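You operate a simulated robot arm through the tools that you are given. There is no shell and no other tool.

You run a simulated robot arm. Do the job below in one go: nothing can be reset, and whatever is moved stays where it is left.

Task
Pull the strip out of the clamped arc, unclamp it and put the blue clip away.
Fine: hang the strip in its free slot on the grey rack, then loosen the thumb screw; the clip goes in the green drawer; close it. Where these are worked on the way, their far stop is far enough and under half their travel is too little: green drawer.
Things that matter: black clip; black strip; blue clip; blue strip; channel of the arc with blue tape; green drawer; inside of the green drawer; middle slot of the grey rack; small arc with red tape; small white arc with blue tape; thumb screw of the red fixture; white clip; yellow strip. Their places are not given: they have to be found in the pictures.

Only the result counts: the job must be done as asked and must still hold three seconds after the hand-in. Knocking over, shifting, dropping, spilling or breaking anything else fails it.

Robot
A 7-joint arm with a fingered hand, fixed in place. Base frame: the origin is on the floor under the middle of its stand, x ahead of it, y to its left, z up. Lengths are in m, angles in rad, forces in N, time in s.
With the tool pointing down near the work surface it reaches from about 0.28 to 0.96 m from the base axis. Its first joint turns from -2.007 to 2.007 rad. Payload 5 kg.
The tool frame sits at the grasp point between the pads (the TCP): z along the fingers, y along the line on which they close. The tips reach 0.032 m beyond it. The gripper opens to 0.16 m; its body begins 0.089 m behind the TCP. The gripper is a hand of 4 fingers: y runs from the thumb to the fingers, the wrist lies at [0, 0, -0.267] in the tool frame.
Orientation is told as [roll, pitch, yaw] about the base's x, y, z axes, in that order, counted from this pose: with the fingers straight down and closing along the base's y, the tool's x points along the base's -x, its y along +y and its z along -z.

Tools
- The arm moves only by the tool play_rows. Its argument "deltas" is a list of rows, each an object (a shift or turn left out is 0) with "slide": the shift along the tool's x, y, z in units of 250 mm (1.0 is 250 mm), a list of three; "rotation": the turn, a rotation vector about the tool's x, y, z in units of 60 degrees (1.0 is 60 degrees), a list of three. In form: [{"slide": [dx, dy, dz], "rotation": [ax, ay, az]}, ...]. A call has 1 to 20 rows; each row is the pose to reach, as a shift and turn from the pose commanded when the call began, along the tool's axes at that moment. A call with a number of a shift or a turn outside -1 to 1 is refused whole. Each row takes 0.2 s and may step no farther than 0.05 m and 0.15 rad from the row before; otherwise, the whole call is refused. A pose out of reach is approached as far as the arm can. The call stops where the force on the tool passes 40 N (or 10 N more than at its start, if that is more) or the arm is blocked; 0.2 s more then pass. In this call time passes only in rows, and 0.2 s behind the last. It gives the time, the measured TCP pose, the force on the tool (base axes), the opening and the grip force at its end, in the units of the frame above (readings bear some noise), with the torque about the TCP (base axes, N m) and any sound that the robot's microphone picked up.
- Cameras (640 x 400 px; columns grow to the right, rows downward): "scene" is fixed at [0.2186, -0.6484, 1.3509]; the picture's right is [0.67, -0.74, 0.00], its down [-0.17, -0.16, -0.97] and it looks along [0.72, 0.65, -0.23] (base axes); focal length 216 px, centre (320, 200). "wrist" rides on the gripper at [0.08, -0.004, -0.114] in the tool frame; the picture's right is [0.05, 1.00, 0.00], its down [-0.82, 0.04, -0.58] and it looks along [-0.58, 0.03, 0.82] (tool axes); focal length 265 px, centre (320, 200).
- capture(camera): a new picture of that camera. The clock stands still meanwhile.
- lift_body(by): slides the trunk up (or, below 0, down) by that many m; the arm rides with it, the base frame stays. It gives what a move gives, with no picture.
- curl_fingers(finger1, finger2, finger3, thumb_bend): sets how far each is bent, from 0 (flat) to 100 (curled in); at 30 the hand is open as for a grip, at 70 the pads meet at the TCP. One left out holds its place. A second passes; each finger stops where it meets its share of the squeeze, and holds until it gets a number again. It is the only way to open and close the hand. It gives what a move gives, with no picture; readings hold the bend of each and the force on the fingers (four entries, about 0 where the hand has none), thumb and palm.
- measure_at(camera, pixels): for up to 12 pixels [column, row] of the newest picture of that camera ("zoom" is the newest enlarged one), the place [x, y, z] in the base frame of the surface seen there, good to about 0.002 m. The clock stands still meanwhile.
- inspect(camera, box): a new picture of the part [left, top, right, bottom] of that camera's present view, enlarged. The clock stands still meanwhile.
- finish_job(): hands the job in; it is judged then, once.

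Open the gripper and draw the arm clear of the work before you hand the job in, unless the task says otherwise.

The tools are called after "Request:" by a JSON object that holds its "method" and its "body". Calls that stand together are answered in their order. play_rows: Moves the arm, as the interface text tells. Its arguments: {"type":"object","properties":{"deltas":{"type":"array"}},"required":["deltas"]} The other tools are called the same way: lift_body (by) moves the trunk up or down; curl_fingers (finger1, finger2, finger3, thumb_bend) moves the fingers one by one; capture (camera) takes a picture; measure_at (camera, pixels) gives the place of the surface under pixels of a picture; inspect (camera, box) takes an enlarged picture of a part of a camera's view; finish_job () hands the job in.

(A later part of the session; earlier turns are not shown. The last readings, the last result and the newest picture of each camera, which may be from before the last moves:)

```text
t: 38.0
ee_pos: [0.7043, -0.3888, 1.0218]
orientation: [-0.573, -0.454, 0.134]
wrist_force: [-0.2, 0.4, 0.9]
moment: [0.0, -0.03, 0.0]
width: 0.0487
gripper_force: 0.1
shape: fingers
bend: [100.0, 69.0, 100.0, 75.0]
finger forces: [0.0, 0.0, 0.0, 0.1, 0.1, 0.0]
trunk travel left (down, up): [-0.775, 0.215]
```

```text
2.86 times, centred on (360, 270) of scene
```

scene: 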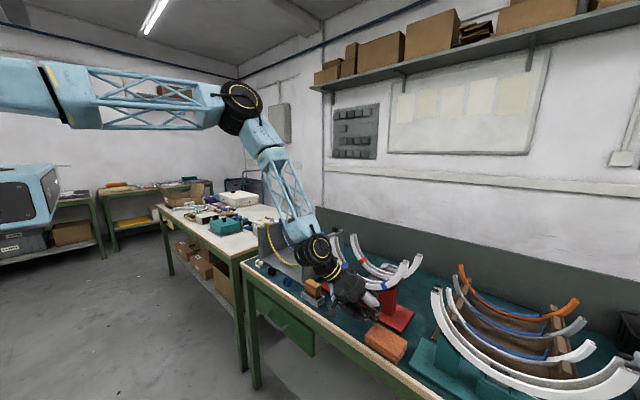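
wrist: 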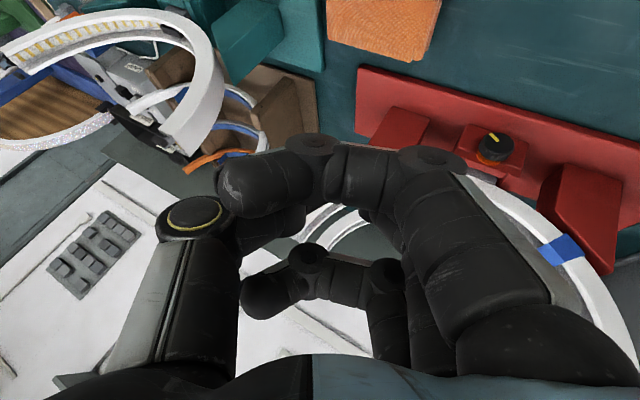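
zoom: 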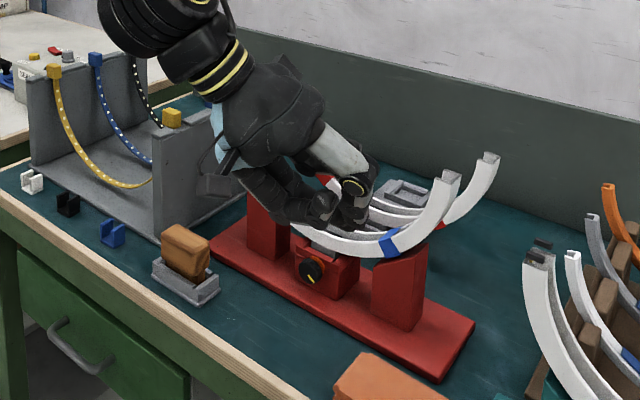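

Nothing is disturbed. I zoom on the knob to see how far it turned.

Request:
{"method": "inspect", "body": {"camera": "scene", "box": [345, 280, 385, 308]}}

Request:
{"method": "measure_at", "body": {"camera": "zoom", "pixels": [[180, 195], [195, 235], [150, 210], [225, 225], [190, 160], [200, 265]]}}

```text
14.29 times, centred on (365, 294) of scene
```

zoom: 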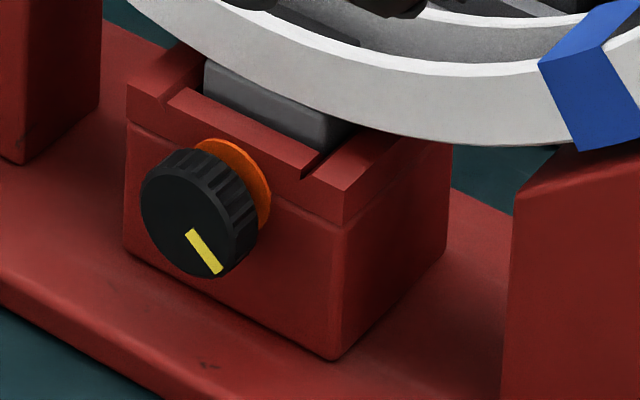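

```text
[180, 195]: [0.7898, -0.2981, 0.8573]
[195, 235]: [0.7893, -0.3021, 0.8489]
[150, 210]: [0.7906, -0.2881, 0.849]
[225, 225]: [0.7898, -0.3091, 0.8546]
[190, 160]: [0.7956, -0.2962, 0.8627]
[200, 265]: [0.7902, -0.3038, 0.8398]
```

The knob has turned about 45° counter-clockwise and moved out, exposing an orange ring. To turn it further without the arm flipping, I withdraw to a neutral pose, planning to lower the trunk and approach more along the screw axis.

Request:
{"method": "play_rows", "body": {"deltas": [{"slide": [-0.02, -0.025, -0.164], "rotation": [-0.08, -0.005, 0.02]}, {"slide": [-0.043, -0.055, -0.328], "rotation": [-0.163, -0.01, 0.042]}, {"slide": [-0.065, -0.083, -0.492], "rotation": [-0.245, -0.016, 0.063]}, {"slide": [-0.087, -0.11, -0.656], "rotation": [-0.326, -0.021, 0.085]}, {"slide": [-0.108, -0.138, -0.82], "rotation": [-0.408, -0.027, 0.106]}, {"slide": [-0.13, -0.166, -0.985], "rotation": [-0.489, -0.032, 0.127]}]}}

Request:
{"method": "capture", "body": {"camera": "scene"}}

```text
t: 39.4
ee_pos: [0.6195, -0.3033, 1.2412]
orientation: [0.002, -0.522, 0.0]
wrist_force: [-0.2, 0.6, 1.6]
moment: [-0.01, -0.01, 0.01]
width: 0.0486
gripper_force: 0.0
shape: fingers
bend: [100.0, 69.0, 100.0, 75.0]
finger forces: [0.0, 0.1, 0.0, 0.1, 0.0, 0.1]
trunk travel left (down, up): [-0.775, 0.215]
```

```text
taken
```

scene: 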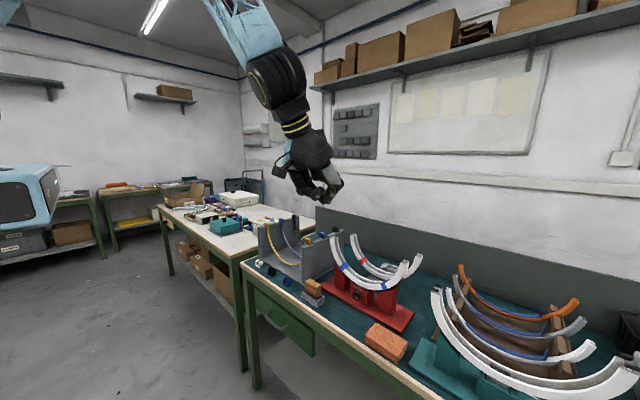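

Pose is neutral again (pitch -0.52). I pitch a further 30° forward (hand 30° below horizontal) while staying here, and preset the pinch opening.

Request:
{"method": "play_rows", "body": {"deltas": [{"rotation": [0, -0.1, 0]}, {"rotation": [0, -0.2, 0]}, {"rotation": [0, -0.3, 0]}, {"rotation": [0, -0.4, 0]}, {"rotation": [0, -0.5, 0]}]}}

Request:
{"method": "curl_fingers", "body": {"finger2": 57, "thumb_bend": 57}}

Request:
{"method": "lift_body", "body": {"by": -0.2}}

Request:
{"method": "capture", "body": {"camera": "scene"}}

Request:
{"method": "capture", "body": {"camera": "wrist"}}

```text
t: 40.6
ee_pos: [0.6195, -0.3032, 1.2395]
orientation: [0.005, -1.048, 0.0]
wrist_force: [0.2, -0.4, -0.3]
moment: [0.04, -0.02, 0.0]
width: 0.0491
gripper_force: 0.0
shape: fingers
bend: [100.0, 69.0, 100.0, 75.0]
finger forces: [0.1, 0.1, 0.1, 0.1, 0.0, 0.1]
trunk travel left (down, up): [-0.775, 0.215]
```

```text
t: 41.6
ee_pos: [0.6203, -0.3027, 1.2402]
orientation: [0.004, -1.047, -0.001]
wrist_force: [0.3, 0.0, 1.2]
moment: [-0.02, 0.01, 0.01]
width: 0.0576
gripper_force: 0.0
shape: fingers
bend: [100.0, 56.0, 100.0, 56.0]
finger forces: [0.0, 0.0, 0.0, 0.0, 0.0, 0.0]
trunk travel left (down, up): [-0.775, 0.215]
```

```text
t: 43.8
ee_pos: [0.6206, -0.3034, 1.0407]
orientation: [0.005, -1.046, -0.003]
wrist_force: [1.3, 0.1, -0.2]
moment: [-0.03, -0.02, -0.03]
width: 0.0578
gripper_force: 0.0
shape: fingers
bend: [100.0, 56.0, 100.0, 56.0]
finger forces: [0.0, 0.0, 0.0, 0.0, 0.0, 0.0]
trunk travel left (down, up): [-0.575, 0.415]
```

```text
taken
```

scene: 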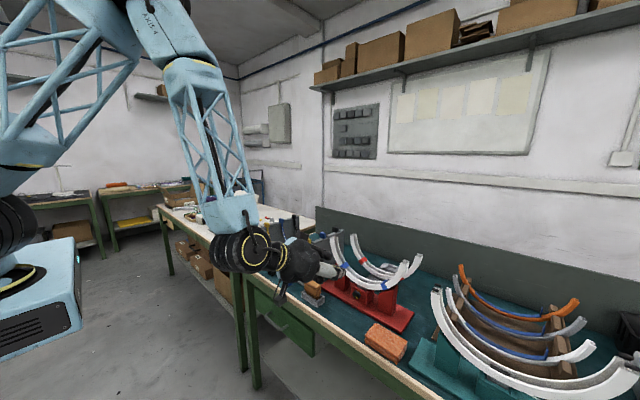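

```text
taken
```

wrist: 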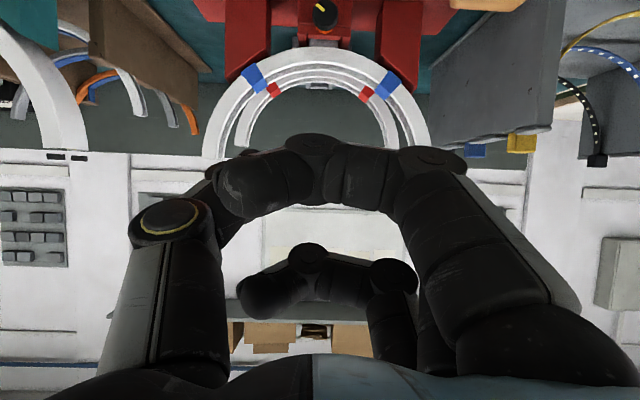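

Good natural configuration now (forearm hanging, hand forward). I measure the wood block and tray next to the knob, since the finger side will pass near them.

Request:
{"method": "inspect", "body": {"camera": "scene", "box": [295, 270, 345, 310]}}

```text
10.00 times, centred on (320, 290) of scene
```

zoom: 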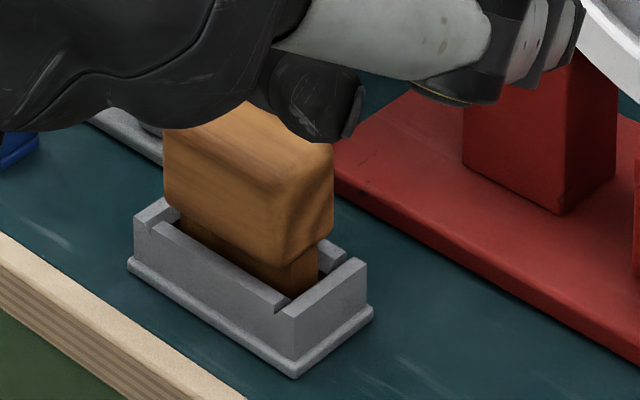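

Request:
{"method": "measure_at", "body": {"camera": "zoom", "pixels": [[325, 160], [285, 185], [328, 230], [365, 265], [370, 310], [298, 372], [135, 265], [170, 150], [250, 120], [355, 200], [290, 210], [330, 250]]}}

```text
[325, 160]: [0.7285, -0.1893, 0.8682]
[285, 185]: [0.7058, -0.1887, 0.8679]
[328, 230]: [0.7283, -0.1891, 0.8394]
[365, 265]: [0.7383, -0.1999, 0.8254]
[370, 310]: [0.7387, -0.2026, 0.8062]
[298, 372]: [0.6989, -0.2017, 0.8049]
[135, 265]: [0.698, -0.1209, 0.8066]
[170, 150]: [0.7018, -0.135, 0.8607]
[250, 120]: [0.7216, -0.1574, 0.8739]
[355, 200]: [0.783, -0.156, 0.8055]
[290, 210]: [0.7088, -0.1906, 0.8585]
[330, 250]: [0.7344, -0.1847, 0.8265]
```

Tray spans x 0.697–0.740, y up to -0.203; wood top z 0.874. I go to a standoff 0.1 m from the knob, leaned -32° about the screw axis in this new posture.

Request:
{"method": "play_rows", "body": {"deltas": [{"slide": [0.067, -0.024, 0.102], "rotation": [-0.0533, 0, 0.0924]}, {"slide": [0.135, -0.049, 0.204], "rotation": [-0.1067, 0, 0.1848]}, {"slide": [0.202, -0.073, 0.305], "rotation": [-0.16, 0, 0.2771]}, {"slide": [0.27, -0.097, 0.407], "rotation": [-0.2133, 0, 0.3695]}, {"slide": [0.337, -0.1216, 0.509], "rotation": [-0.2667, 0, 0.4619]}]}}

Request:
{"method": "curl_fingers", "body": {"finger1": 45}}

Request:
{"method": "capture", "body": {"camera": "wrist"}}

Request:
{"method": "capture", "body": {"camera": "scene"}}

```text
t: 45.0
ee_pos: [0.6891, -0.3339, 0.9023]
orientation: [0.899, -0.821, -0.744]
wrist_force: [-0.1, 0.1, 0.0]
moment: [-0.02, -0.01, 0.01]
width: 0.0577
gripper_force: 0.0
shape: fingers
bend: [100.0, 56.0, 100.0, 56.0]
finger forces: [0.1, 0.0, 0.0, 0.0, 0.0, 0.0]
trunk travel left (down, up): [-0.575, 0.415]
```

```text
t: 46.0
ee_pos: [0.6884, -0.3335, 0.9024]
orientation: [0.901, -0.823, -0.742]
wrist_force: [1.1, -0.2, -0.6]
moment: [0.0, -0.02, 0.0]
width: 0.0884
gripper_force: 0.0
shape: fingers
bend: [45.0, 56.0, 100.0, 56.0]
finger forces: [0.0, 0.0, 0.0, 0.0, 0.0, 0.1]
trunk travel left (down, up): [-0.575, 0.415]
```

```text
taken
```

wrist: 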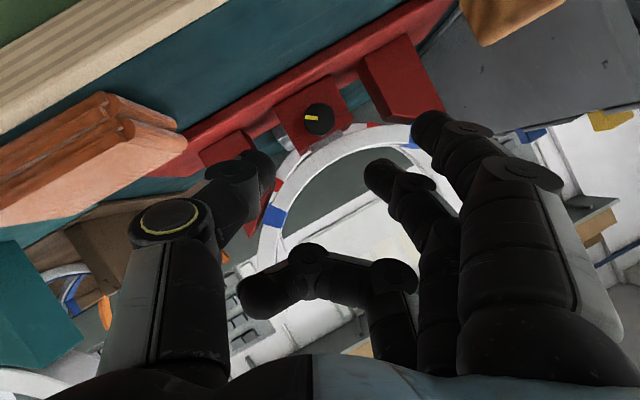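

```text
taken
```

scene: 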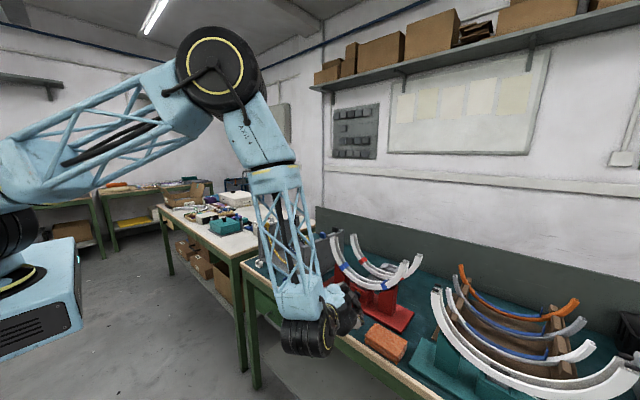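

Aligned: knob at (320,119) as predicted on the tool axis. I approach along the axis by 0.097 m in small rows.

Request:
{"method": "play_rows", "body": {"deltas": [{"slide": [0, 0, 0.08]}, {"slide": [0, 0, 0.16]}, {"slide": [0, 0, 0.23]}, {"slide": [0, 0, 0.29]}, {"slide": [0, 0, 0.34]}]}}

Request:
{"method": "inspect", "body": {"camera": "wrist", "box": [220, 90, 420, 220]}}

```text
t: 47.2
ee_pos: [0.7632, -0.3091, 0.8681]
orientation: [0.9, -0.821, -0.742]
wrist_force: [0.9, 0.1, 0.2]
moment: [-0.03, 0.0, 0.0]
width: 0.0885
gripper_force: 0.1
shape: fingers
bend: [45.0, 56.0, 100.0, 56.0]
finger forces: [0.1, 0.0, 0.0, 0.0, 0.1, 0.0]
trunk travel left (down, up): [-0.575, 0.415]
```

```text
3.08 times, centred on (320, 155) of wrist
```

zoom: 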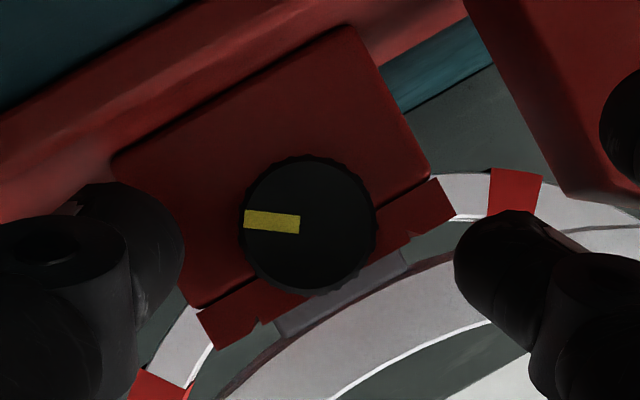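

The knob is about 2 mm toward the thumb side. I correct by -2 mm along the closing line while advancing the last 12 mm, then close.

Request:
{"method": "play_rows", "body": {"deltas": [{"slide": [0, -0.008, 0.024]}, {"slide": [0, -0.008, 0.048]}]}}

Request:
{"method": "curl_fingers", "body": {"finger2": 75, "thumb_bend": 75}}

Request:
{"method": "inspect", "body": {"camera": "wrist", "box": [220, 90, 420, 220]}}

```text
t: 47.8
ee_pos: [0.7737, -0.3076, 0.8602]
orientation: [0.901, -0.821, -0.744]
wrist_force: [0.0, 1.0, 0.7]
moment: [0.0, 0.02, 0.0]
width: 0.0887
gripper_force: 0.0
shape: fingers
bend: [45.0, 56.0, 100.0, 56.0]
finger forces: [0.0, 0.0, 0.0, 0.1, 0.0, 0.0]
trunk travel left (down, up): [-0.575, 0.415]
```

```text
t: 48.8
ee_pos: [0.7742, -0.3082, 0.8597]
orientation: [0.899, -0.823, -0.742]
wrist_force: [3.3, -6.5, -5.4]
moment: [-0.11, 0.0, -0.08]
width: 0.0725
gripper_force: 13.8
shape: fingers
bend: [45.0, 65.0, 100.0, 67.0]
finger forces: [0.1, 9.5, 0.1, 0.0, 17.8, 0.0]
trunk travel left (down, up): [-0.575, 0.415]
```

```text
3.08 times, centred on (320, 155) of wrist
```

zoom: 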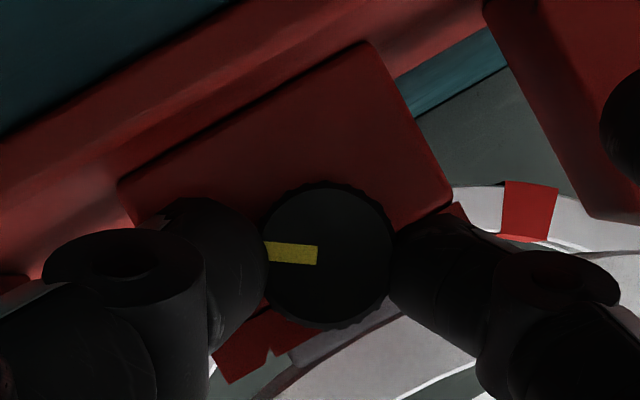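

Firm grip again (9.5 / 17.8 N). I turn 24° counter-clockwise about the screw axis and check.

Request:
{"method": "play_rows", "body": {"deltas": [{"slide": [0.0004, 0.0064, 0.0002], "rotation": [0.0667, 0, -0.1155]}, {"slide": [0.0015, 0.0127, 0.0009], "rotation": [0.1333, 0, -0.2309]}, {"slide": [0.0034, 0.0187, 0.002], "rotation": [0.2, 0, -0.3464]}]}}

Request:
{"method": "inspect", "body": {"camera": "wrist", "box": [220, 90, 420, 220]}}

```text
t: 49.6
ee_pos: [0.7729, -0.3035, 0.8635]
orientation: [0.276, -1.031, -0.236]
wrist_force: [0.7, -3.5, -5.2]
moment: [-0.04, 0.1, 0.04]
width: 0.072
gripper_force: 12.9
shape: fingers
bend: [45.0, 65.0, 100.0, 68.0]
finger forces: [0.0, 11.4, 0.1, 0.1, 14.8, 0.1]
trunk travel left (down, up): [-0.575, 0.415]
```

```text
3.08 times, centred on (320, 155) of wrist
```

zoom: 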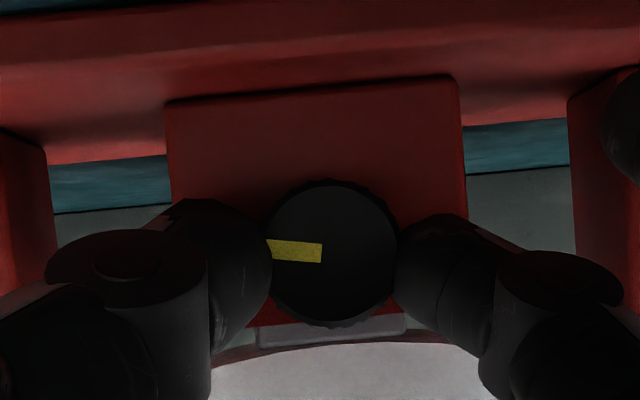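

The knob follows. I curl finger 1 away and turn 24° more (to about +16° lean).

Request:
{"method": "curl_fingers", "body": {"finger1": 100}}

Request:
{"method": "play_rows", "body": {"deltas": [{"slide": [0.0004, 0.0064, 0.0002], "rotation": [0.0667, 0, -0.1155]}, {"slide": [0.0015, 0.0127, 0.0009], "rotation": [0.1333, 0, -0.2309]}, {"slide": [0.0034, 0.0187, 0.002], "rotation": [0.2, 0, -0.3464]}]}}

Request:
{"method": "capture", "body": {"camera": "scene"}}

Request:
{"method": "inspect", "body": {"camera": "scene", "box": [300, 250, 400, 330]}}

```text
t: 50.6
ee_pos: [0.7727, -0.3028, 0.8629]
orientation: [0.279, -1.03, -0.239]
wrist_force: [0.9, -3.9, -4.4]
moment: [-0.06, 0.05, 0.02]
width: 0.0514
gripper_force: 13.3
shape: fingers
bend: [100.0, 65.0, 100.0, 68.0]
finger forces: [0.1, 10.9, 0.0, 0.0, 15.5, 0.0]
trunk travel left (down, up): [-0.575, 0.415]
```

```text
t: 51.4
ee_pos: [0.7734, -0.2996, 0.8629]
orientation: [-0.52, -0.983, 0.449]
wrist_force: [-1.4, 0.0, 1.7]
moment: [0.04, 0.02, 0.15]
width: 0.0512
gripper_force: 13.4
shape: fingers
bend: [100.0, 65.0, 100.0, 68.0]
finger forces: [0.0, 13.7, 0.0, 0.1, 13.7, 0.0]
trunk travel left (down, up): [-0.575, 0.415]
```

```text
taken
```

scene: 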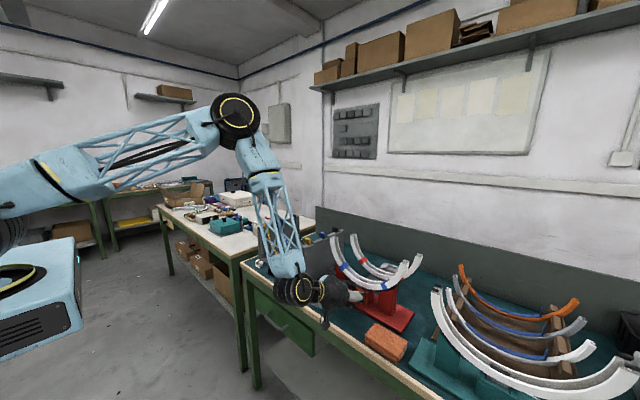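

```text
5.00 times, centred on (350, 290) of scene
```

zoom: 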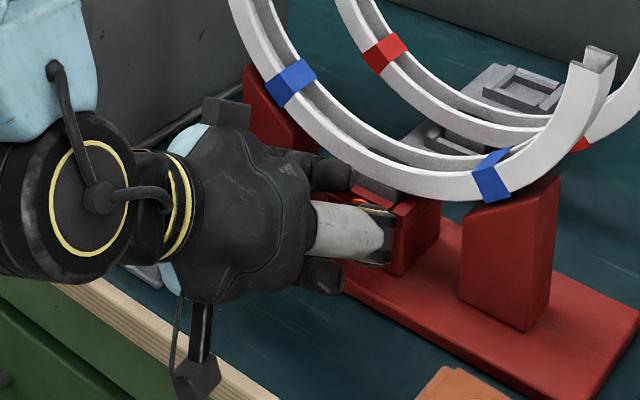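

No stop felt; total turn is now about 90°. I open the pinch, back off 60 mm along the tool axis, swing back 48°, and look at the knob.

Request:
{"method": "curl_fingers", "body": {"finger2": 57, "thumb_bend": 57}}

Request:
{"method": "play_rows", "body": {"deltas": [{"slide": [0, 0, -0.04]}, {"slide": [0, 0, -0.12]}, {"slide": [0, 0, -0.2]}, {"slide": [0, 0, -0.24]}]}}

Request:
{"method": "play_rows", "body": {"deltas": [{"slide": [0.0014, -0.0231, 0.0008], "rotation": [-0.0667, 0, 0.1155]}, {"slide": [0.0056, -0.0457, 0.0032], "rotation": [-0.1333, 0, 0.2309]}, {"slide": [0.0124, -0.0675, 0.0072], "rotation": [-0.2, 0, 0.3464]}, {"slide": [0.0218, -0.088, 0.0126], "rotation": [-0.2667, 0, 0.4619]}, {"slide": [0.0336, -0.1067, 0.0194], "rotation": [-0.3333, 0, 0.5773]}, {"slide": [0.0476, -0.1234, 0.0275], "rotation": [-0.4, 0, 0.6928]}]}}

Request:
{"method": "curl_fingers", "body": {"finger1": 45}}

Request:
{"method": "capture", "body": {"camera": "wrist"}}

Request:
{"method": "inspect", "body": {"camera": "wrist", "box": [220, 90, 420, 220]}}

```text
t: 52.4
ee_pos: [0.7733, -0.3, 0.8629]
orientation: [-0.516, -0.986, 0.445]
wrist_force: [-0.2, -0.5, 0.5]
moment: [0.01, 0.02, 0.02]
width: 0.0579
gripper_force: 0.0
shape: fingers
bend: [100.0, 56.0, 100.0, 56.0]
finger forces: [0.0, 0.0, 0.1, 0.1, 0.1, 0.0]
trunk travel left (down, up): [-0.575, 0.415]
```

```text
t: 53.4
ee_pos: [0.7194, -0.291, 0.8917]
orientation: [-0.515, -0.984, 0.445]
wrist_force: [0.3, 0.7, 0.5]
moment: [-0.01, 0.0, 0.02]
width: 0.0578
gripper_force: 0.0
shape: fingers
bend: [100.0, 56.0, 100.0, 56.0]
finger forces: [0.1, 0.1, 0.0, 0.1, 0.0, 0.0]
trunk travel left (down, up): [-0.575, 0.415]
```

```text
t: 54.8
ee_pos: [0.7189, -0.3253, 0.8869]
orientation: [0.901, -0.819, -0.743]
wrist_force: [0.3, -0.3, 0.2]
moment: [0.01, -0.01, -0.03]
width: 0.0574
gripper_force: 0.1
shape: fingers
bend: [100.0, 56.0, 100.0, 56.0]
finger forces: [0.0, 0.0, 0.1, 0.0, 0.0, 0.0]
trunk travel left (down, up): [-0.575, 0.415]
```

```text
t: 55.8
ee_pos: [0.7201, -0.3256, 0.8875]
orientation: [0.9, -0.822, -0.745]
wrist_force: [1.1, 0.4, 0.6]
moment: [0.0, 0.0, -0.02]
width: 0.0886
gripper_force: 0.0
shape: fingers
bend: [45.0, 56.0, 100.0, 56.0]
finger forces: [0.1, 0.1, 0.0, 0.0, 0.1, 0.0]
trunk travel left (down, up): [-0.575, 0.415]
```

```text
taken
```

wrist: 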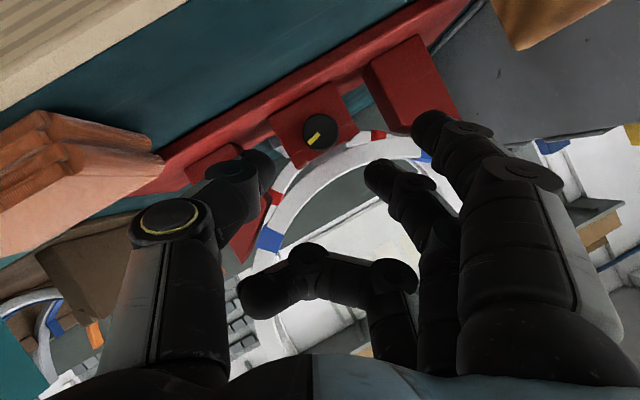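

```text
3.08 times, centred on (320, 155) of wrist
```

zoom: 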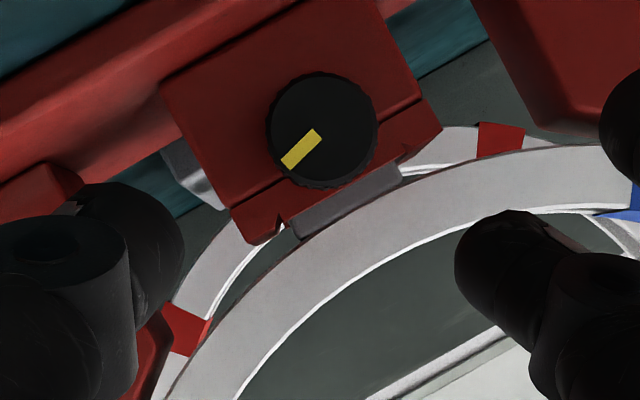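

The mark has now gone ~90° around. I re-approach and do another stroke of 48°.

Request:
{"method": "play_rows", "body": {"deltas": [{"slide": [0, 0, 0.08]}, {"slide": [0, 0, 0.15]}, {"slide": [0, 0, 0.2]}, {"slide": [0, 0, 0.236]}]}}

Request:
{"method": "curl_fingers", "body": {"finger2": 75, "thumb_bend": 75}}

Request:
{"method": "inspect", "body": {"camera": "wrist", "box": [220, 90, 420, 220]}}

Request:
{"method": "curl_fingers", "body": {"finger1": 100}}

```text
t: 56.8
ee_pos: [0.7714, -0.3091, 0.8609]
orientation: [0.9, -0.822, -0.744]
wrist_force: [-0.4, 0.0, 0.9]
moment: [-0.03, 0.03, 0.01]
width: 0.0889
gripper_force: 0.0
shape: fingers
bend: [45.0, 56.0, 100.0, 56.0]
finger forces: [0.0, 0.0, 0.0, 0.0, 0.1, 0.0]
trunk travel left (down, up): [-0.575, 0.415]
```

```text
t: 57.8
ee_pos: [0.7719, -0.3098, 0.8611]
orientation: [0.899, -0.824, -0.742]
wrist_force: [6.1, -5.7, -4.8]
moment: [-0.13, -0.04, -0.08]
width: 0.072
gripper_force: 13.6
shape: fingers
bend: [45.0, 65.0, 100.0, 68.0]
finger forces: [0.1, 9.9, 0.1, 0.0, 16.5, 0.0]
trunk travel left (down, up): [-0.575, 0.415]
```

```text
3.08 times, centred on (320, 155) of wrist
```

zoom: 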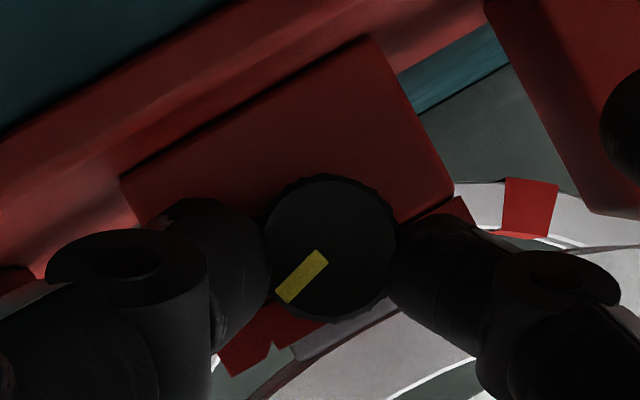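

```text
t: 58.8
ee_pos: [0.7716, -0.3089, 0.8611]
orientation: [0.899, -0.822, -0.743]
wrist_force: [5.5, -7.3, -5.0]
moment: [-0.11, -0.07, -0.1]
width: 0.0517
gripper_force: 13.0
shape: fingers
bend: [100.0, 65.0, 100.0, 68.0]
finger forces: [0.1, 9.4, 0.0, 0.0, 17.1, 0.1]
trunk travel left (down, up): [-0.575, 0.415]
```

Gripped again. I turn 48° counter-clockwise in one go, watching the torque for an end stop.

Request:
{"method": "play_rows", "body": {"deltas": [{"slide": [0.0004, 0.0064, 0.0002], "rotation": [0.0667, 0, -0.1155]}, {"slide": [0.0015, 0.0127, 0.0009], "rotation": [0.1333, 0, -0.2309]}, {"slide": [0.0034, 0.0187, 0.002], "rotation": [0.2, 0, -0.3464]}, {"slide": [0.0061, 0.0244, 0.0035], "rotation": [0.2667, 0, -0.4619]}, {"slide": [0.0093, 0.0296, 0.0054], "rotation": [0.3333, 0, -0.5773]}, {"slide": [0.0132, 0.0342, 0.0076], "rotation": [0.4, 0, -0.6928]}]}}

Request:
{"method": "curl_fingers", "body": {"finger2": 57, "thumb_bend": 57}}

Request:
{"method": "play_rows", "body": {"deltas": [{"slide": [0, 0, -0.04]}, {"slide": [0, 0, -0.12]}, {"slide": [0, 0, -0.2]}, {"slide": [0, 0, -0.24]}]}}

Request:
{"method": "play_rows", "body": {"deltas": [{"slide": [0.0014, -0.0231, 0.0008], "rotation": [-0.0667, 0, 0.1155]}, {"slide": [0.0056, -0.0457, 0.0032], "rotation": [-0.1333, 0, 0.2309]}, {"slide": [0.0124, -0.0675, 0.0072], "rotation": [-0.2, 0, 0.3464]}, {"slide": [0.0218, -0.088, 0.0126], "rotation": [-0.2667, 0, 0.4619]}, {"slide": [0.0336, -0.1067, 0.0194], "rotation": [-0.3333, 0, 0.5773]}, {"slide": [0.0476, -0.1234, 0.0275], "rotation": [-0.4, 0, 0.6928]}]}}

Request:
{"method": "curl_fingers", "body": {"finger1": 45}}

Request:
{"method": "capture", "body": {"camera": "wrist"}}

Request:
{"method": "inspect", "body": {"camera": "wrist", "box": [260, 90, 380, 170]}}

```text
t: 60.2
ee_pos: [0.7722, -0.2998, 0.8644]
orientation: [-0.522, -0.986, 0.449]
wrist_force: [-1.5, 2.0, 6.5]
moment: [0.03, -0.05, 0.16]
width: 0.0507
gripper_force: 14.1
shape: fingers
bend: [100.0, 65.0, 100.0, 69.0]
finger forces: [0.0, 14.9, 0.0, 0.1, 14.2, 0.0]
trunk travel left (down, up): [-0.575, 0.415]
```

```text
t: 61.2
ee_pos: [0.7726, -0.3001, 0.8631]
orientation: [-0.516, -0.985, 0.444]
wrist_force: [0.0, -0.3, -0.2]
moment: [0.0, -0.01, -0.02]
width: 0.0578
gripper_force: 0.1
shape: fingers
bend: [100.0, 56.0, 100.0, 56.0]
finger forces: [0.0, 0.0, 0.0, 0.1, 0.0, 0.1]
trunk travel left (down, up): [-0.575, 0.415]
```

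```text
t: 62.2
ee_pos: [0.7198, -0.2906, 0.8922]
orientation: [-0.517, -0.988, 0.446]
wrist_force: [0.4, -0.1, 0.7]
moment: [0.0, 0.0, -0.01]
width: 0.0579
gripper_force: 0.0
shape: fingers
bend: [100.0, 56.0, 100.0, 56.0]
finger forces: [0.0, 0.1, 0.0, 0.1, 0.0, 0.0]
trunk travel left (down, up): [-0.575, 0.415]
```

```text
t: 63.6
ee_pos: [0.7201, -0.3264, 0.8867]
orientation: [0.902, -0.819, -0.747]
wrist_force: [0.1, -0.5, 0.6]
moment: [-0.02, 0.02, 0.01]
width: 0.0578
gripper_force: 0.0
shape: fingers
bend: [100.0, 56.0, 100.0, 56.0]
finger forces: [0.1, 0.1, 0.1, 0.0, 0.1, 0.0]
trunk travel left (down, up): [-0.575, 0.415]
```

```text
t: 64.6
ee_pos: [0.7208, -0.3252, 0.8871]
orientation: [0.898, -0.822, -0.742]
wrist_force: [-0.1, 0.0, -0.3]
moment: [-0.01, -0.02, 0.03]
width: 0.0887
gripper_force: 0.1
shape: fingers
bend: [45.0, 56.0, 100.0, 56.0]
finger forces: [0.0, 0.0, 0.1, 0.0, 0.0, 0.1]
trunk travel left (down, up): [-0.575, 0.415]
```

```text
taken
```

wrist: 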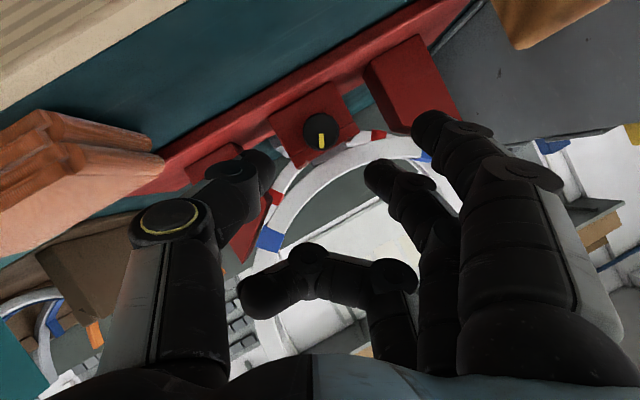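

```text
5.00 times, centred on (320, 130) of wrist
```

zoom: 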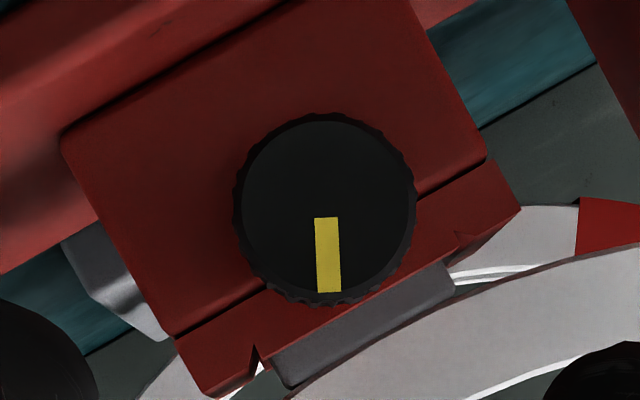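

Total turn is now about 140°, still no stop. I measure how far out the knob has come.

Request:
{"method": "measure_at", "body": {"camera": "zoom", "pixels": [[300, 200], [360, 200], [325, 150], [325, 270], [200, 150], [420, 130]]}}

Request:
{"method": "play_rows", "body": {"deltas": [{"slide": [0, 0, 0.08]}, {"slide": [0, 0, 0.15]}, {"slide": [0, 0, 0.2]}, {"slide": [0, 0, 0.234]}]}}

Request:
{"method": "curl_fingers", "body": {"finger2": 75, "thumb_bend": 75}}

Request:
{"method": "inspect", "body": {"camera": "wrist", "box": [220, 90, 420, 220]}}

Request:
{"method": "curl_fingers", "body": {"finger1": 100}}

```text
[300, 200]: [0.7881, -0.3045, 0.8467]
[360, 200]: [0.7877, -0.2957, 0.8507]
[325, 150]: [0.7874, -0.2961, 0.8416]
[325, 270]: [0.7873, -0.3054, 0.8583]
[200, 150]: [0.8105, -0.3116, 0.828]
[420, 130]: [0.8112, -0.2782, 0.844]
```

```text
t: 65.6
ee_pos: [0.7709, -0.3096, 0.8614]
orientation: [0.899, -0.822, -0.741]
wrist_force: [0.1, 0.2, 0.4]
moment: [0.01, 0.02, 0.01]
width: 0.0886
gripper_force: 0.1
shape: fingers
bend: [45.0, 56.0, 100.0, 56.0]
finger forces: [0.1, 0.0, 0.0, 0.1, 0.0, 0.1]
trunk travel left (down, up): [-0.575, 0.415]
```

```text
t: 66.6
ee_pos: [0.7713, -0.3104, 0.8613]
orientation: [0.897, -0.822, -0.744]
wrist_force: [4.4, -5.1, -6.7]
moment: [-0.16, 0.01, -0.08]
width: 0.0719
gripper_force: 13.2
shape: fingers
bend: [45.0, 65.0, 100.0, 68.0]
finger forces: [0.0, 9.8, 0.0, 0.0, 16.1, 0.1]
trunk travel left (down, up): [-0.575, 0.415]
```

```text
3.08 times, centred on (320, 155) of wrist
```

zoom: 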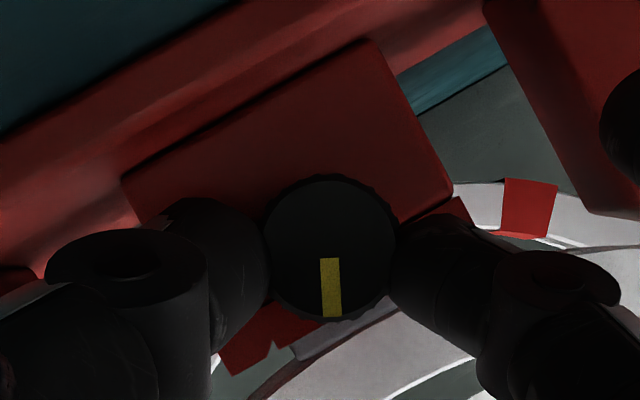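

```text
t: 67.6
ee_pos: [0.7708, -0.3096, 0.8615]
orientation: [0.899, -0.82, -0.742]
wrist_force: [4.2, -5.7, -5.3]
moment: [-0.11, 0.03, -0.1]
width: 0.0518
gripper_force: 12.6
shape: fingers
bend: [100.0, 65.0, 100.0, 68.0]
finger forces: [0.0, 9.4, 0.0, 0.0, 16.6, 0.1]
trunk travel left (down, up): [-0.575, 0.415]
```

Knob is 3.3 mm out now. Gripped; next stroke of 48°.

Request:
{"method": "play_rows", "body": {"deltas": [{"slide": [0.0004, 0.0064, 0.0002], "rotation": [0.0667, 0, -0.1155]}, {"slide": [0.0015, 0.0127, 0.0009], "rotation": [0.1333, 0, -0.2309]}, {"slide": [0.0034, 0.0187, 0.002], "rotation": [0.2, 0, -0.3464]}, {"slide": [0.0061, 0.0244, 0.0035], "rotation": [0.2667, 0, -0.4619]}, {"slide": [0.0093, 0.0296, 0.0054], "rotation": [0.3333, 0, -0.5773]}, {"slide": [0.0132, 0.0342, 0.0076], "rotation": [0.4, 0, -0.6928]}]}}

Request:
{"method": "curl_fingers", "body": {"finger2": 57, "thumb_bend": 57}}

Request:
{"method": "play_rows", "body": {"deltas": [{"slide": [0, 0, -0.04]}, {"slide": [0, 0, -0.12]}, {"slide": [0, 0, -0.2]}, {"slide": [0, 0, -0.24]}]}}

Request:
{"method": "play_rows", "body": {"deltas": [{"slide": [0.0014, -0.0231, 0.0008], "rotation": [-0.0667, 0, 0.1155]}, {"slide": [0.0056, -0.0457, 0.0032], "rotation": [-0.1333, 0, 0.2309]}, {"slide": [0.0124, -0.0675, 0.0072], "rotation": [-0.2, 0, 0.3464]}, {"slide": [0.0218, -0.088, 0.0126], "rotation": [-0.2667, 0, 0.4619]}, {"slide": [0.0336, -0.1067, 0.0194], "rotation": [-0.3333, 0, 0.5773]}, {"slide": [0.0476, -0.1234, 0.0275], "rotation": [-0.4, 0, 0.6928]}]}}

Request:
{"method": "curl_fingers", "body": {"finger1": 45}}

Request:
{"method": "inspect", "body": {"camera": "wrist", "box": [260, 90, 380, 170]}}

Request:
{"method": "measure_at", "body": {"camera": "zoom", "pixels": [[300, 190], [360, 200], [325, 150]]}}

```text
t: 69.0
ee_pos: [0.7703, -0.299, 0.8644]
orientation: [-0.522, -0.986, 0.449]
wrist_force: [1.8, 4.7, 14.5]
moment: [0.27, -0.32, 0.16]
width: 0.0508
gripper_force: 14.5
shape: fingers
bend: [100.0, 66.0, 100.0, 69.0]
finger forces: [0.0, 15.9, 0.0, 0.0, 13.9, 0.1]
trunk travel left (down, up): [-0.575, 0.415]
```

```text
t: 70.0
ee_pos: [0.7701, -0.3004, 0.8637]
orientation: [-0.516, -0.984, 0.445]
wrist_force: [-0.2, -0.2, 0.3]
moment: [-0.01, 0.01, 0.02]
width: 0.0578
gripper_force: 0.0
shape: fingers
bend: [100.0, 56.0, 100.0, 56.0]
finger forces: [0.0, 0.1, 0.1, 0.0, 0.0, 0.1]
trunk travel left (down, up): [-0.575, 0.415]
```

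```text
t: 71.0
ee_pos: [0.7185, -0.2922, 0.8932]
orientation: [-0.516, -0.984, 0.444]
wrist_force: [-0.6, 0.3, 0.3]
moment: [-0.01, 0.04, 0.02]
width: 0.0579
gripper_force: 0.0
shape: fingers
bend: [100.0, 56.0, 100.0, 56.0]
finger forces: [0.0, 0.1, 0.0, 0.0, 0.0, 0.0]
trunk travel left (down, up): [-0.575, 0.415]
```

```text
t: 72.4
ee_pos: [0.7196, -0.3254, 0.8868]
orientation: [0.901, -0.822, -0.745]
wrist_force: [-0.3, -0.7, 0.5]
moment: [-0.01, 0.01, -0.01]
width: 0.0575
gripper_force: 0.0
shape: fingers
bend: [100.0, 56.0, 100.0, 56.0]
finger forces: [0.0, 0.0, 0.1, 0.1, 0.0, 0.0]
trunk travel left (down, up): [-0.575, 0.415]
```

```text
t: 73.4
ee_pos: [0.7203, -0.3253, 0.8868]
orientation: [0.898, -0.823, -0.742]
wrist_force: [-0.4, -0.1, 0.2]
moment: [-0.01, -0.03, 0.01]
width: 0.0887
gripper_force: 0.1
shape: fingers
bend: [45.0, 56.0, 100.0, 56.0]
finger forces: [0.0, 0.0, 0.0, 0.0, 0.1, 0.0]
trunk travel left (down, up): [-0.575, 0.415]
```

```text
5.00 times, centred on (320, 130) of wrist
```

zoom: 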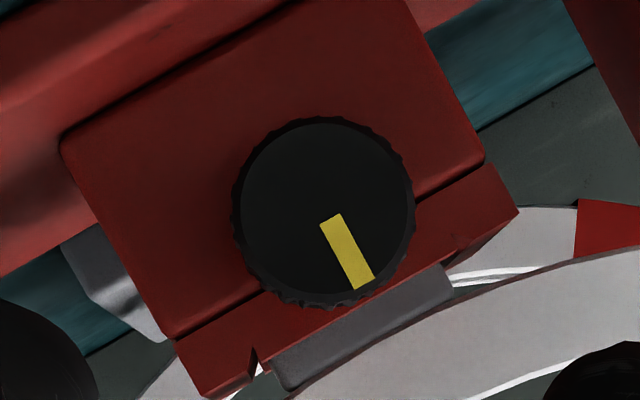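

```text
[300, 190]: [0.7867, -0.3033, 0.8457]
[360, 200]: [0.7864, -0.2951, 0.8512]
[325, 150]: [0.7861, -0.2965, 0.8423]
```

The mark moved only ~30° this time and now points exactly opposite to where it began (180° total), with a clear counter-force at the end: the far stop. I retreat from the fixture and level the hand.

Request:
{"method": "play_rows", "body": {"deltas": [{"slide": [-0.011, 0.042, -0.117], "rotation": [0.0, 0, 0.0]}, {"slide": [-0.022, 0.085, -0.234], "rotation": [0.0667, 0, -0.1155]}, {"slide": [-0.032, 0.127, -0.351], "rotation": [0.1333, 0, -0.2309]}, {"slide": [-0.043, 0.17, -0.468], "rotation": [0.2, 0, -0.3464]}, {"slide": [-0.054, 0.212, -0.585], "rotation": [0.2667, 0, -0.4619]}]}}

Request:
{"method": "inspect", "body": {"camera": "scene", "box": [340, 270, 400, 310]}}

Request:
{"method": "capture", "body": {"camera": "scene"}}

```text
t: 74.6
ee_pos: [0.5991, -0.3264, 0.9899]
orientation: [0.002, -1.048, 0.003]
wrist_force: [0.1, 0.0, -0.1]
moment: [0.0, 0.0, 0.02]
width: 0.0888
gripper_force: 0.0
shape: fingers
bend: [45.0, 56.0, 100.0, 56.0]
finger forces: [0.0, 0.0, 0.0, 0.0, 0.0, 0.0]
trunk travel left (down, up): [-0.575, 0.415]
```

```text
10.00 times, centred on (370, 290) of scene
```

zoom: 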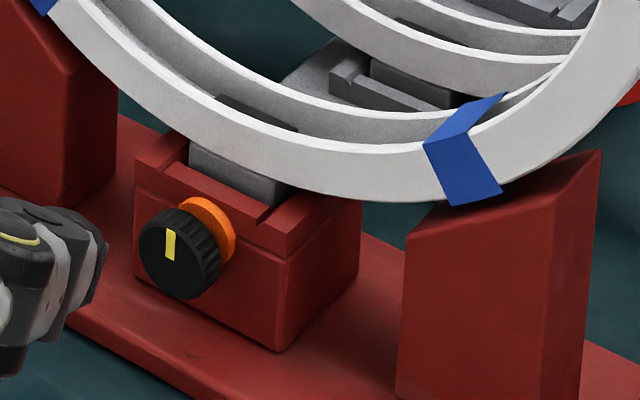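

```text
taken
```

scene: 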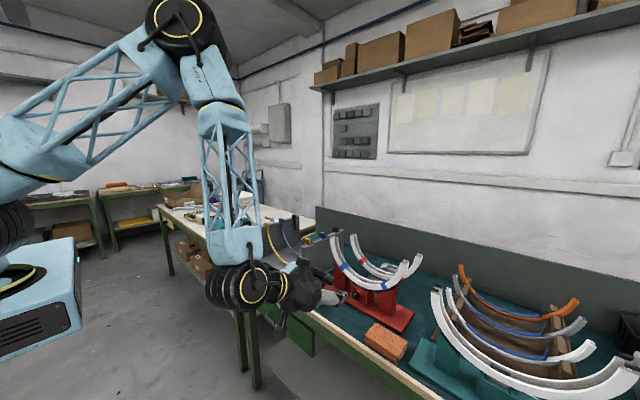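

The mark now points straight up with the orange ring exposed: screw fully loosened. Next the drawer: I turn the hand back to pointing down and go in front of the drawer for a look.

Request:
{"method": "play_rows", "body": {"deltas": [{"slide": [-0.006, 0.1, -0.05], "rotation": [0, 0.125, 0]}, {"slide": [-0.012, 0.2, -0.1], "rotation": [0, 0.25, 0]}, {"slide": [-0.018, 0.3, -0.15], "rotation": [0, 0.375, 0]}, {"slide": [-0.024, 0.4, -0.2], "rotation": [0, 0.5, 0]}, {"slide": [-0.03, 0.5, -0.25], "rotation": [0, 0.625, 0]}, {"slide": [-0.036, 0.6, -0.3], "rotation": [0, 0.75, 0]}, {"slide": [-0.042, 0.7, -0.35], "rotation": [0, 0.875, 0]}, {"slide": [-0.048, 0.8, -0.397], "rotation": [0, 1.0, 0]}]}}

Request:
{"method": "curl_fingers", "body": {"finger1": 30, "finger2": 30, "finger3": 30, "thumb_bend": 30}}

Request:
{"method": "capture", "body": {"camera": "wrist"}}

Request:
{"method": "capture", "body": {"camera": "scene"}}

```text
t: 76.4
ee_pos: [0.5147, -0.1455, 1.0487]
orientation: [0.004, 0.001, -0.037]
wrist_force: [1.5, 2.6, 1.1]
moment: [-0.31, 0.15, 0.01]
width: 0.0889
gripper_force: 0.0
shape: fingers
bend: [45.0, 56.0, 100.0, 56.0]
finger forces: [0.0, 0.1, 0.0, 0.1, 0.0, 0.0]
trunk travel left (down, up): [-0.575, 0.415]
```

```text
t: 77.4
ee_pos: [0.5179, -0.1261, 1.0473]
orientation: [0.003, 0.0, 0.003]
wrist_force: [0.0, 0.3, -0.1]
moment: [0.03, 0.02, 0.02]
width: 0.17
gripper_force: 0.0
shape: fingers
bend: [30.0, 30.0, 30.0, 30.0]
finger forces: [0.0, 0.1, 0.0, 0.0, 0.1, 0.0]
trunk travel left (down, up): [-0.575, 0.415]
```

```text
taken
```

wrist: 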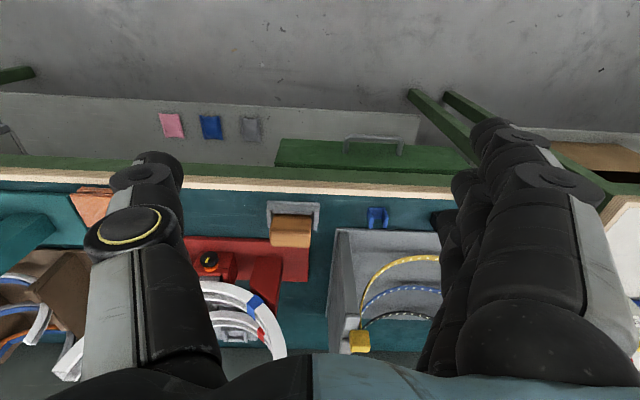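

```text
taken
```

scene: 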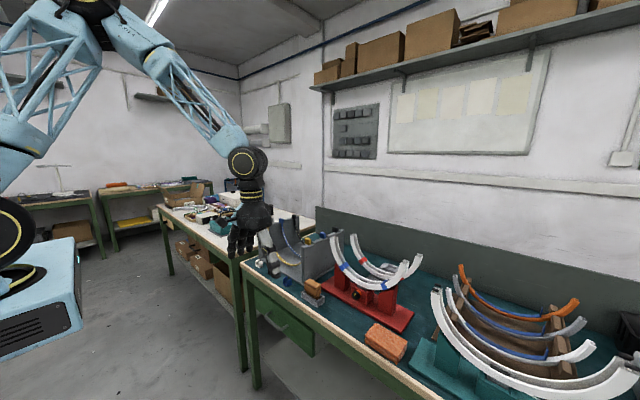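

The drawer handle is at (372,143) in the wrist picture. I zoom on it in both views and measure.

Request:
{"method": "inspect", "body": {"camera": "wrist", "box": [270, 110, 460, 240]}}

Request:
{"method": "measure_at", "body": {"camera": "zoom", "pixels": [[255, 90], [340, 88], [435, 95], [250, 130], [438, 140], [340, 130], [340, 165], [30, 150], [570, 190], [345, 205], [357, 340], [340, 110]]}}

Request:
{"method": "inspect", "body": {"camera": "scene", "box": [245, 280, 325, 360]}}

```text
3.08 times, centred on (365, 175) of wrist
```

zoom: 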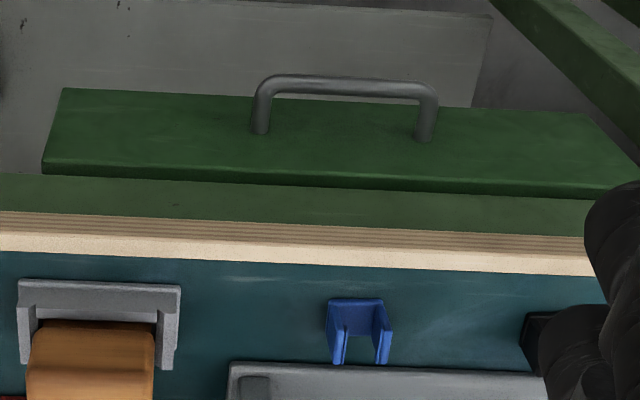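

```text
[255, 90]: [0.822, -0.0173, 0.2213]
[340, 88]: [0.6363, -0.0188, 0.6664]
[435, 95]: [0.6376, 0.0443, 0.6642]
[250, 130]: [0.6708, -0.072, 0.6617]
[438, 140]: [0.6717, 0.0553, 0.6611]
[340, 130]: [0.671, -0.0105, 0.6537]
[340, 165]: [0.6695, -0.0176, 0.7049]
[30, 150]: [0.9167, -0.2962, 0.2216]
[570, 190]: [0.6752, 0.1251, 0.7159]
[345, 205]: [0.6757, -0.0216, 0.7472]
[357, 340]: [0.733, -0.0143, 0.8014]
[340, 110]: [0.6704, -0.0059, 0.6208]
```

```text
5.00 times, centred on (285, 320) of scene
```

zoom: 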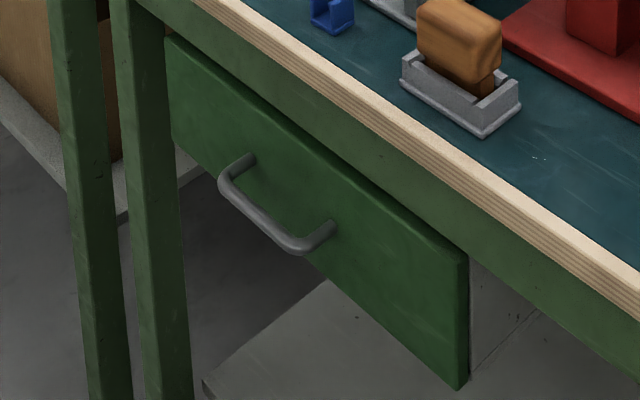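

The handle bar runs y -0.066..+0.046 at x≈0.641, z≈0.661, about 24 mm clear of the drawer face (x 0.670). I will pinch it with the fingers behind the bar, so I yaw the hand 90° first, well in front of the table.

Request:
{"method": "play_rows", "body": {"deltas": [{"slide": [0.047, 0.077, 0], "rotation": [0, 0, 0.125]}, {"slide": [0.093, 0.155, 0], "rotation": [0, 0, 0.25]}, {"slide": [0.14, 0.232, 0], "rotation": [0, 0, 0.375]}, {"slide": [0.187, 0.309, 0], "rotation": [0, 0, 0.5]}, {"slide": [0.233, 0.387, 0], "rotation": [0, 0, 0.625]}, {"slide": [0.28, 0.464, 0], "rotation": [0, 0, 0.75]}]}}

Request:
{"method": "play_rows", "body": {"deltas": [{"rotation": [0, 0, 0.125]}, {"rotation": [0, 0, 0.25]}, {"rotation": [0, 0, 0.375]}, {"rotation": [0, 0, 0.5]}, {"rotation": [0, 0, 0.625]}, {"rotation": [0, 0, 0.75]}]}}

Request:
{"method": "capture", "body": {"camera": "scene"}}

Request:
{"method": "capture", "body": {"camera": "wrist"}}

```text
t: 78.8
ee_pos: [0.4476, -0.0101, 1.0478]
orientation: [0.002, 0.0, -0.787]
wrist_force: [0.1, -0.5, -0.5]
moment: [-0.04, -0.04, 0.02]
width: 0.1701
gripper_force: 0.1
shape: fingers
bend: [30.0, 30.0, 30.0, 30.0]
finger forces: [0.0, 0.0, 0.0, 0.1, 0.1, 0.0]
trunk travel left (down, up): [-0.575, 0.415]
```

```text
t: 80.2
ee_pos: [0.4487, -0.0107, 1.0479]
orientation: [0.001, 0.003, -1.57]
wrist_force: [0.3, 0.0, 0.4]
moment: [-0.03, -0.01, 0.02]
width: 0.1701
gripper_force: 0.1
shape: fingers
bend: [30.0, 30.0, 30.0, 30.0]
finger forces: [0.1, 0.1, 0.1, 0.0, 0.0, 0.1]
trunk travel left (down, up): [-0.575, 0.415]
```

```text
taken
```

scene: 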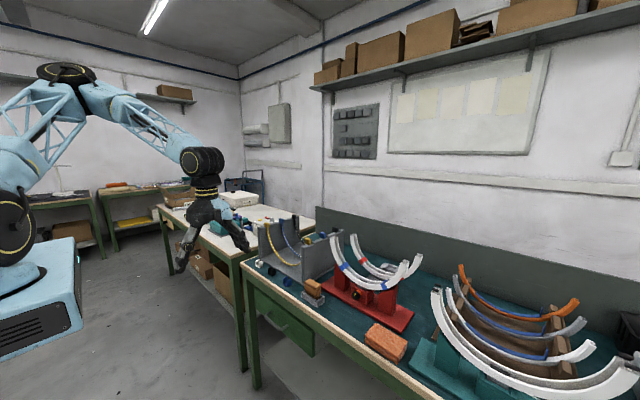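

```text
taken
```

wrist: 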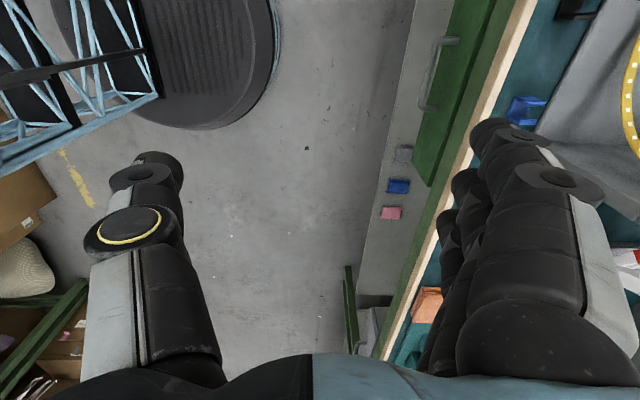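

Yaw reached. I preset fingers at 62 and thumb at 45, and pitch the hand 50° forward while moving in front of the handle at a safe distance.

Request:
{"method": "curl_fingers", "body": {"finger1": 62, "finger2": 62, "finger3": 62, "thumb_bend": 45}}

Request:
{"method": "play_rows", "body": {"deltas": [{"slide": [0, 0.053, 0.1], "rotation": [-0.139, 0, 0]}, {"slide": [0, 0.107, 0.2], "rotation": [-0.278, 0, 0]}, {"slide": [0, 0.16, 0.3], "rotation": [-0.417, 0, 0]}, {"slide": [0, 0.213, 0.4], "rotation": [-0.556, 0, 0]}, {"slide": [0, 0.267, 0.5], "rotation": [-0.695, 0, 0]}, {"slide": [0, 0.32, 0.6], "rotation": [-0.833, 0, 0]}]}}

Request:
{"method": "capture", "body": {"camera": "wrist"}}

Request:
{"method": "capture", "body": {"camera": "scene"}}

```text
t: 81.2
ee_pos: [0.448, -0.0109, 1.0484]
orientation: [0.001, 0.004, -1.569]
wrist_force: [0.3, -0.8, 0.2]
moment: [0.01, 0.02, 0.01]
width: 0.079
gripper_force: 0.1
shape: fingers
bend: [62.0, 62.0, 62.0, 45.0]
finger forces: [0.0, 0.0, 0.0, 0.0, 0.1, 0.0]
trunk travel left (down, up): [-0.575, 0.415]
```

```text
t: 82.6
ee_pos: [0.5788, -0.0144, 0.872]
orientation: [0.873, 0.003, -1.567]
wrist_force: [-0.1, 0.0, 0.3]
moment: [0.02, 0.0, 0.02]
width: 0.0785
gripper_force: 0.0
shape: fingers
bend: [62.0, 62.0, 62.0, 45.0]
finger forces: [0.1, 0.0, 0.1, 0.0, 0.0, 0.0]
out of reach, approached as far as the arm can: row 2, 3, 4, 5, 6
trunk travel left (down, up): [-0.575, 0.415]
```

```text
taken
```

wrist: 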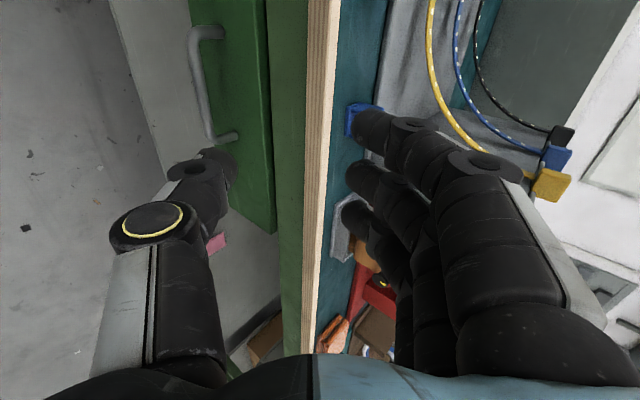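

```text
taken
```

scene: 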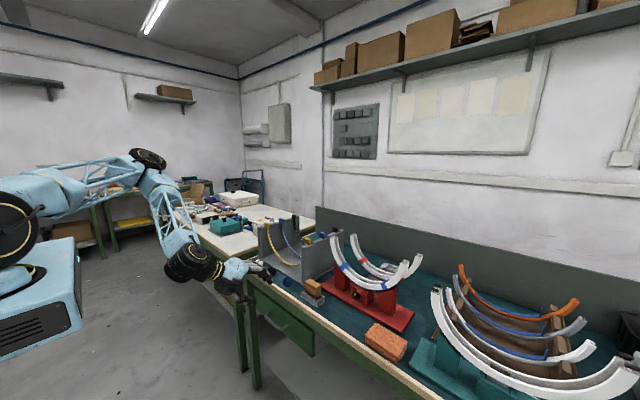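

The pose is too close to the base for this trunk height (the arm stopped at x 0.579). Raising the trunk gives more room near the body, so I raise it by 0.3 m.

Request:
{"method": "lift_body", "body": {"by": 0.3}}

Request:
{"method": "capture", "body": {"camera": "scene"}}

```text
t: 85.6
ee_pos: [0.5784, -0.0139, 1.1743]
orientation: [0.872, 0.003, -1.569]
wrist_force: [0.2, 0.0, -0.3]
moment: [-0.02, -0.01, -0.02]
width: 0.0784
gripper_force: 0.2
shape: fingers
bend: [62.0, 62.0, 62.0, 45.0]
finger forces: [0.1, 0.0, 0.0, 0.0, 0.0, 0.1]
trunk travel left (down, up): [-0.875, 0.115]
```

```text
taken
```

scene: 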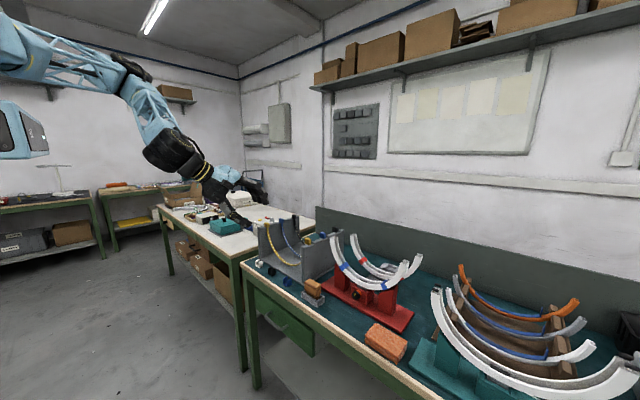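

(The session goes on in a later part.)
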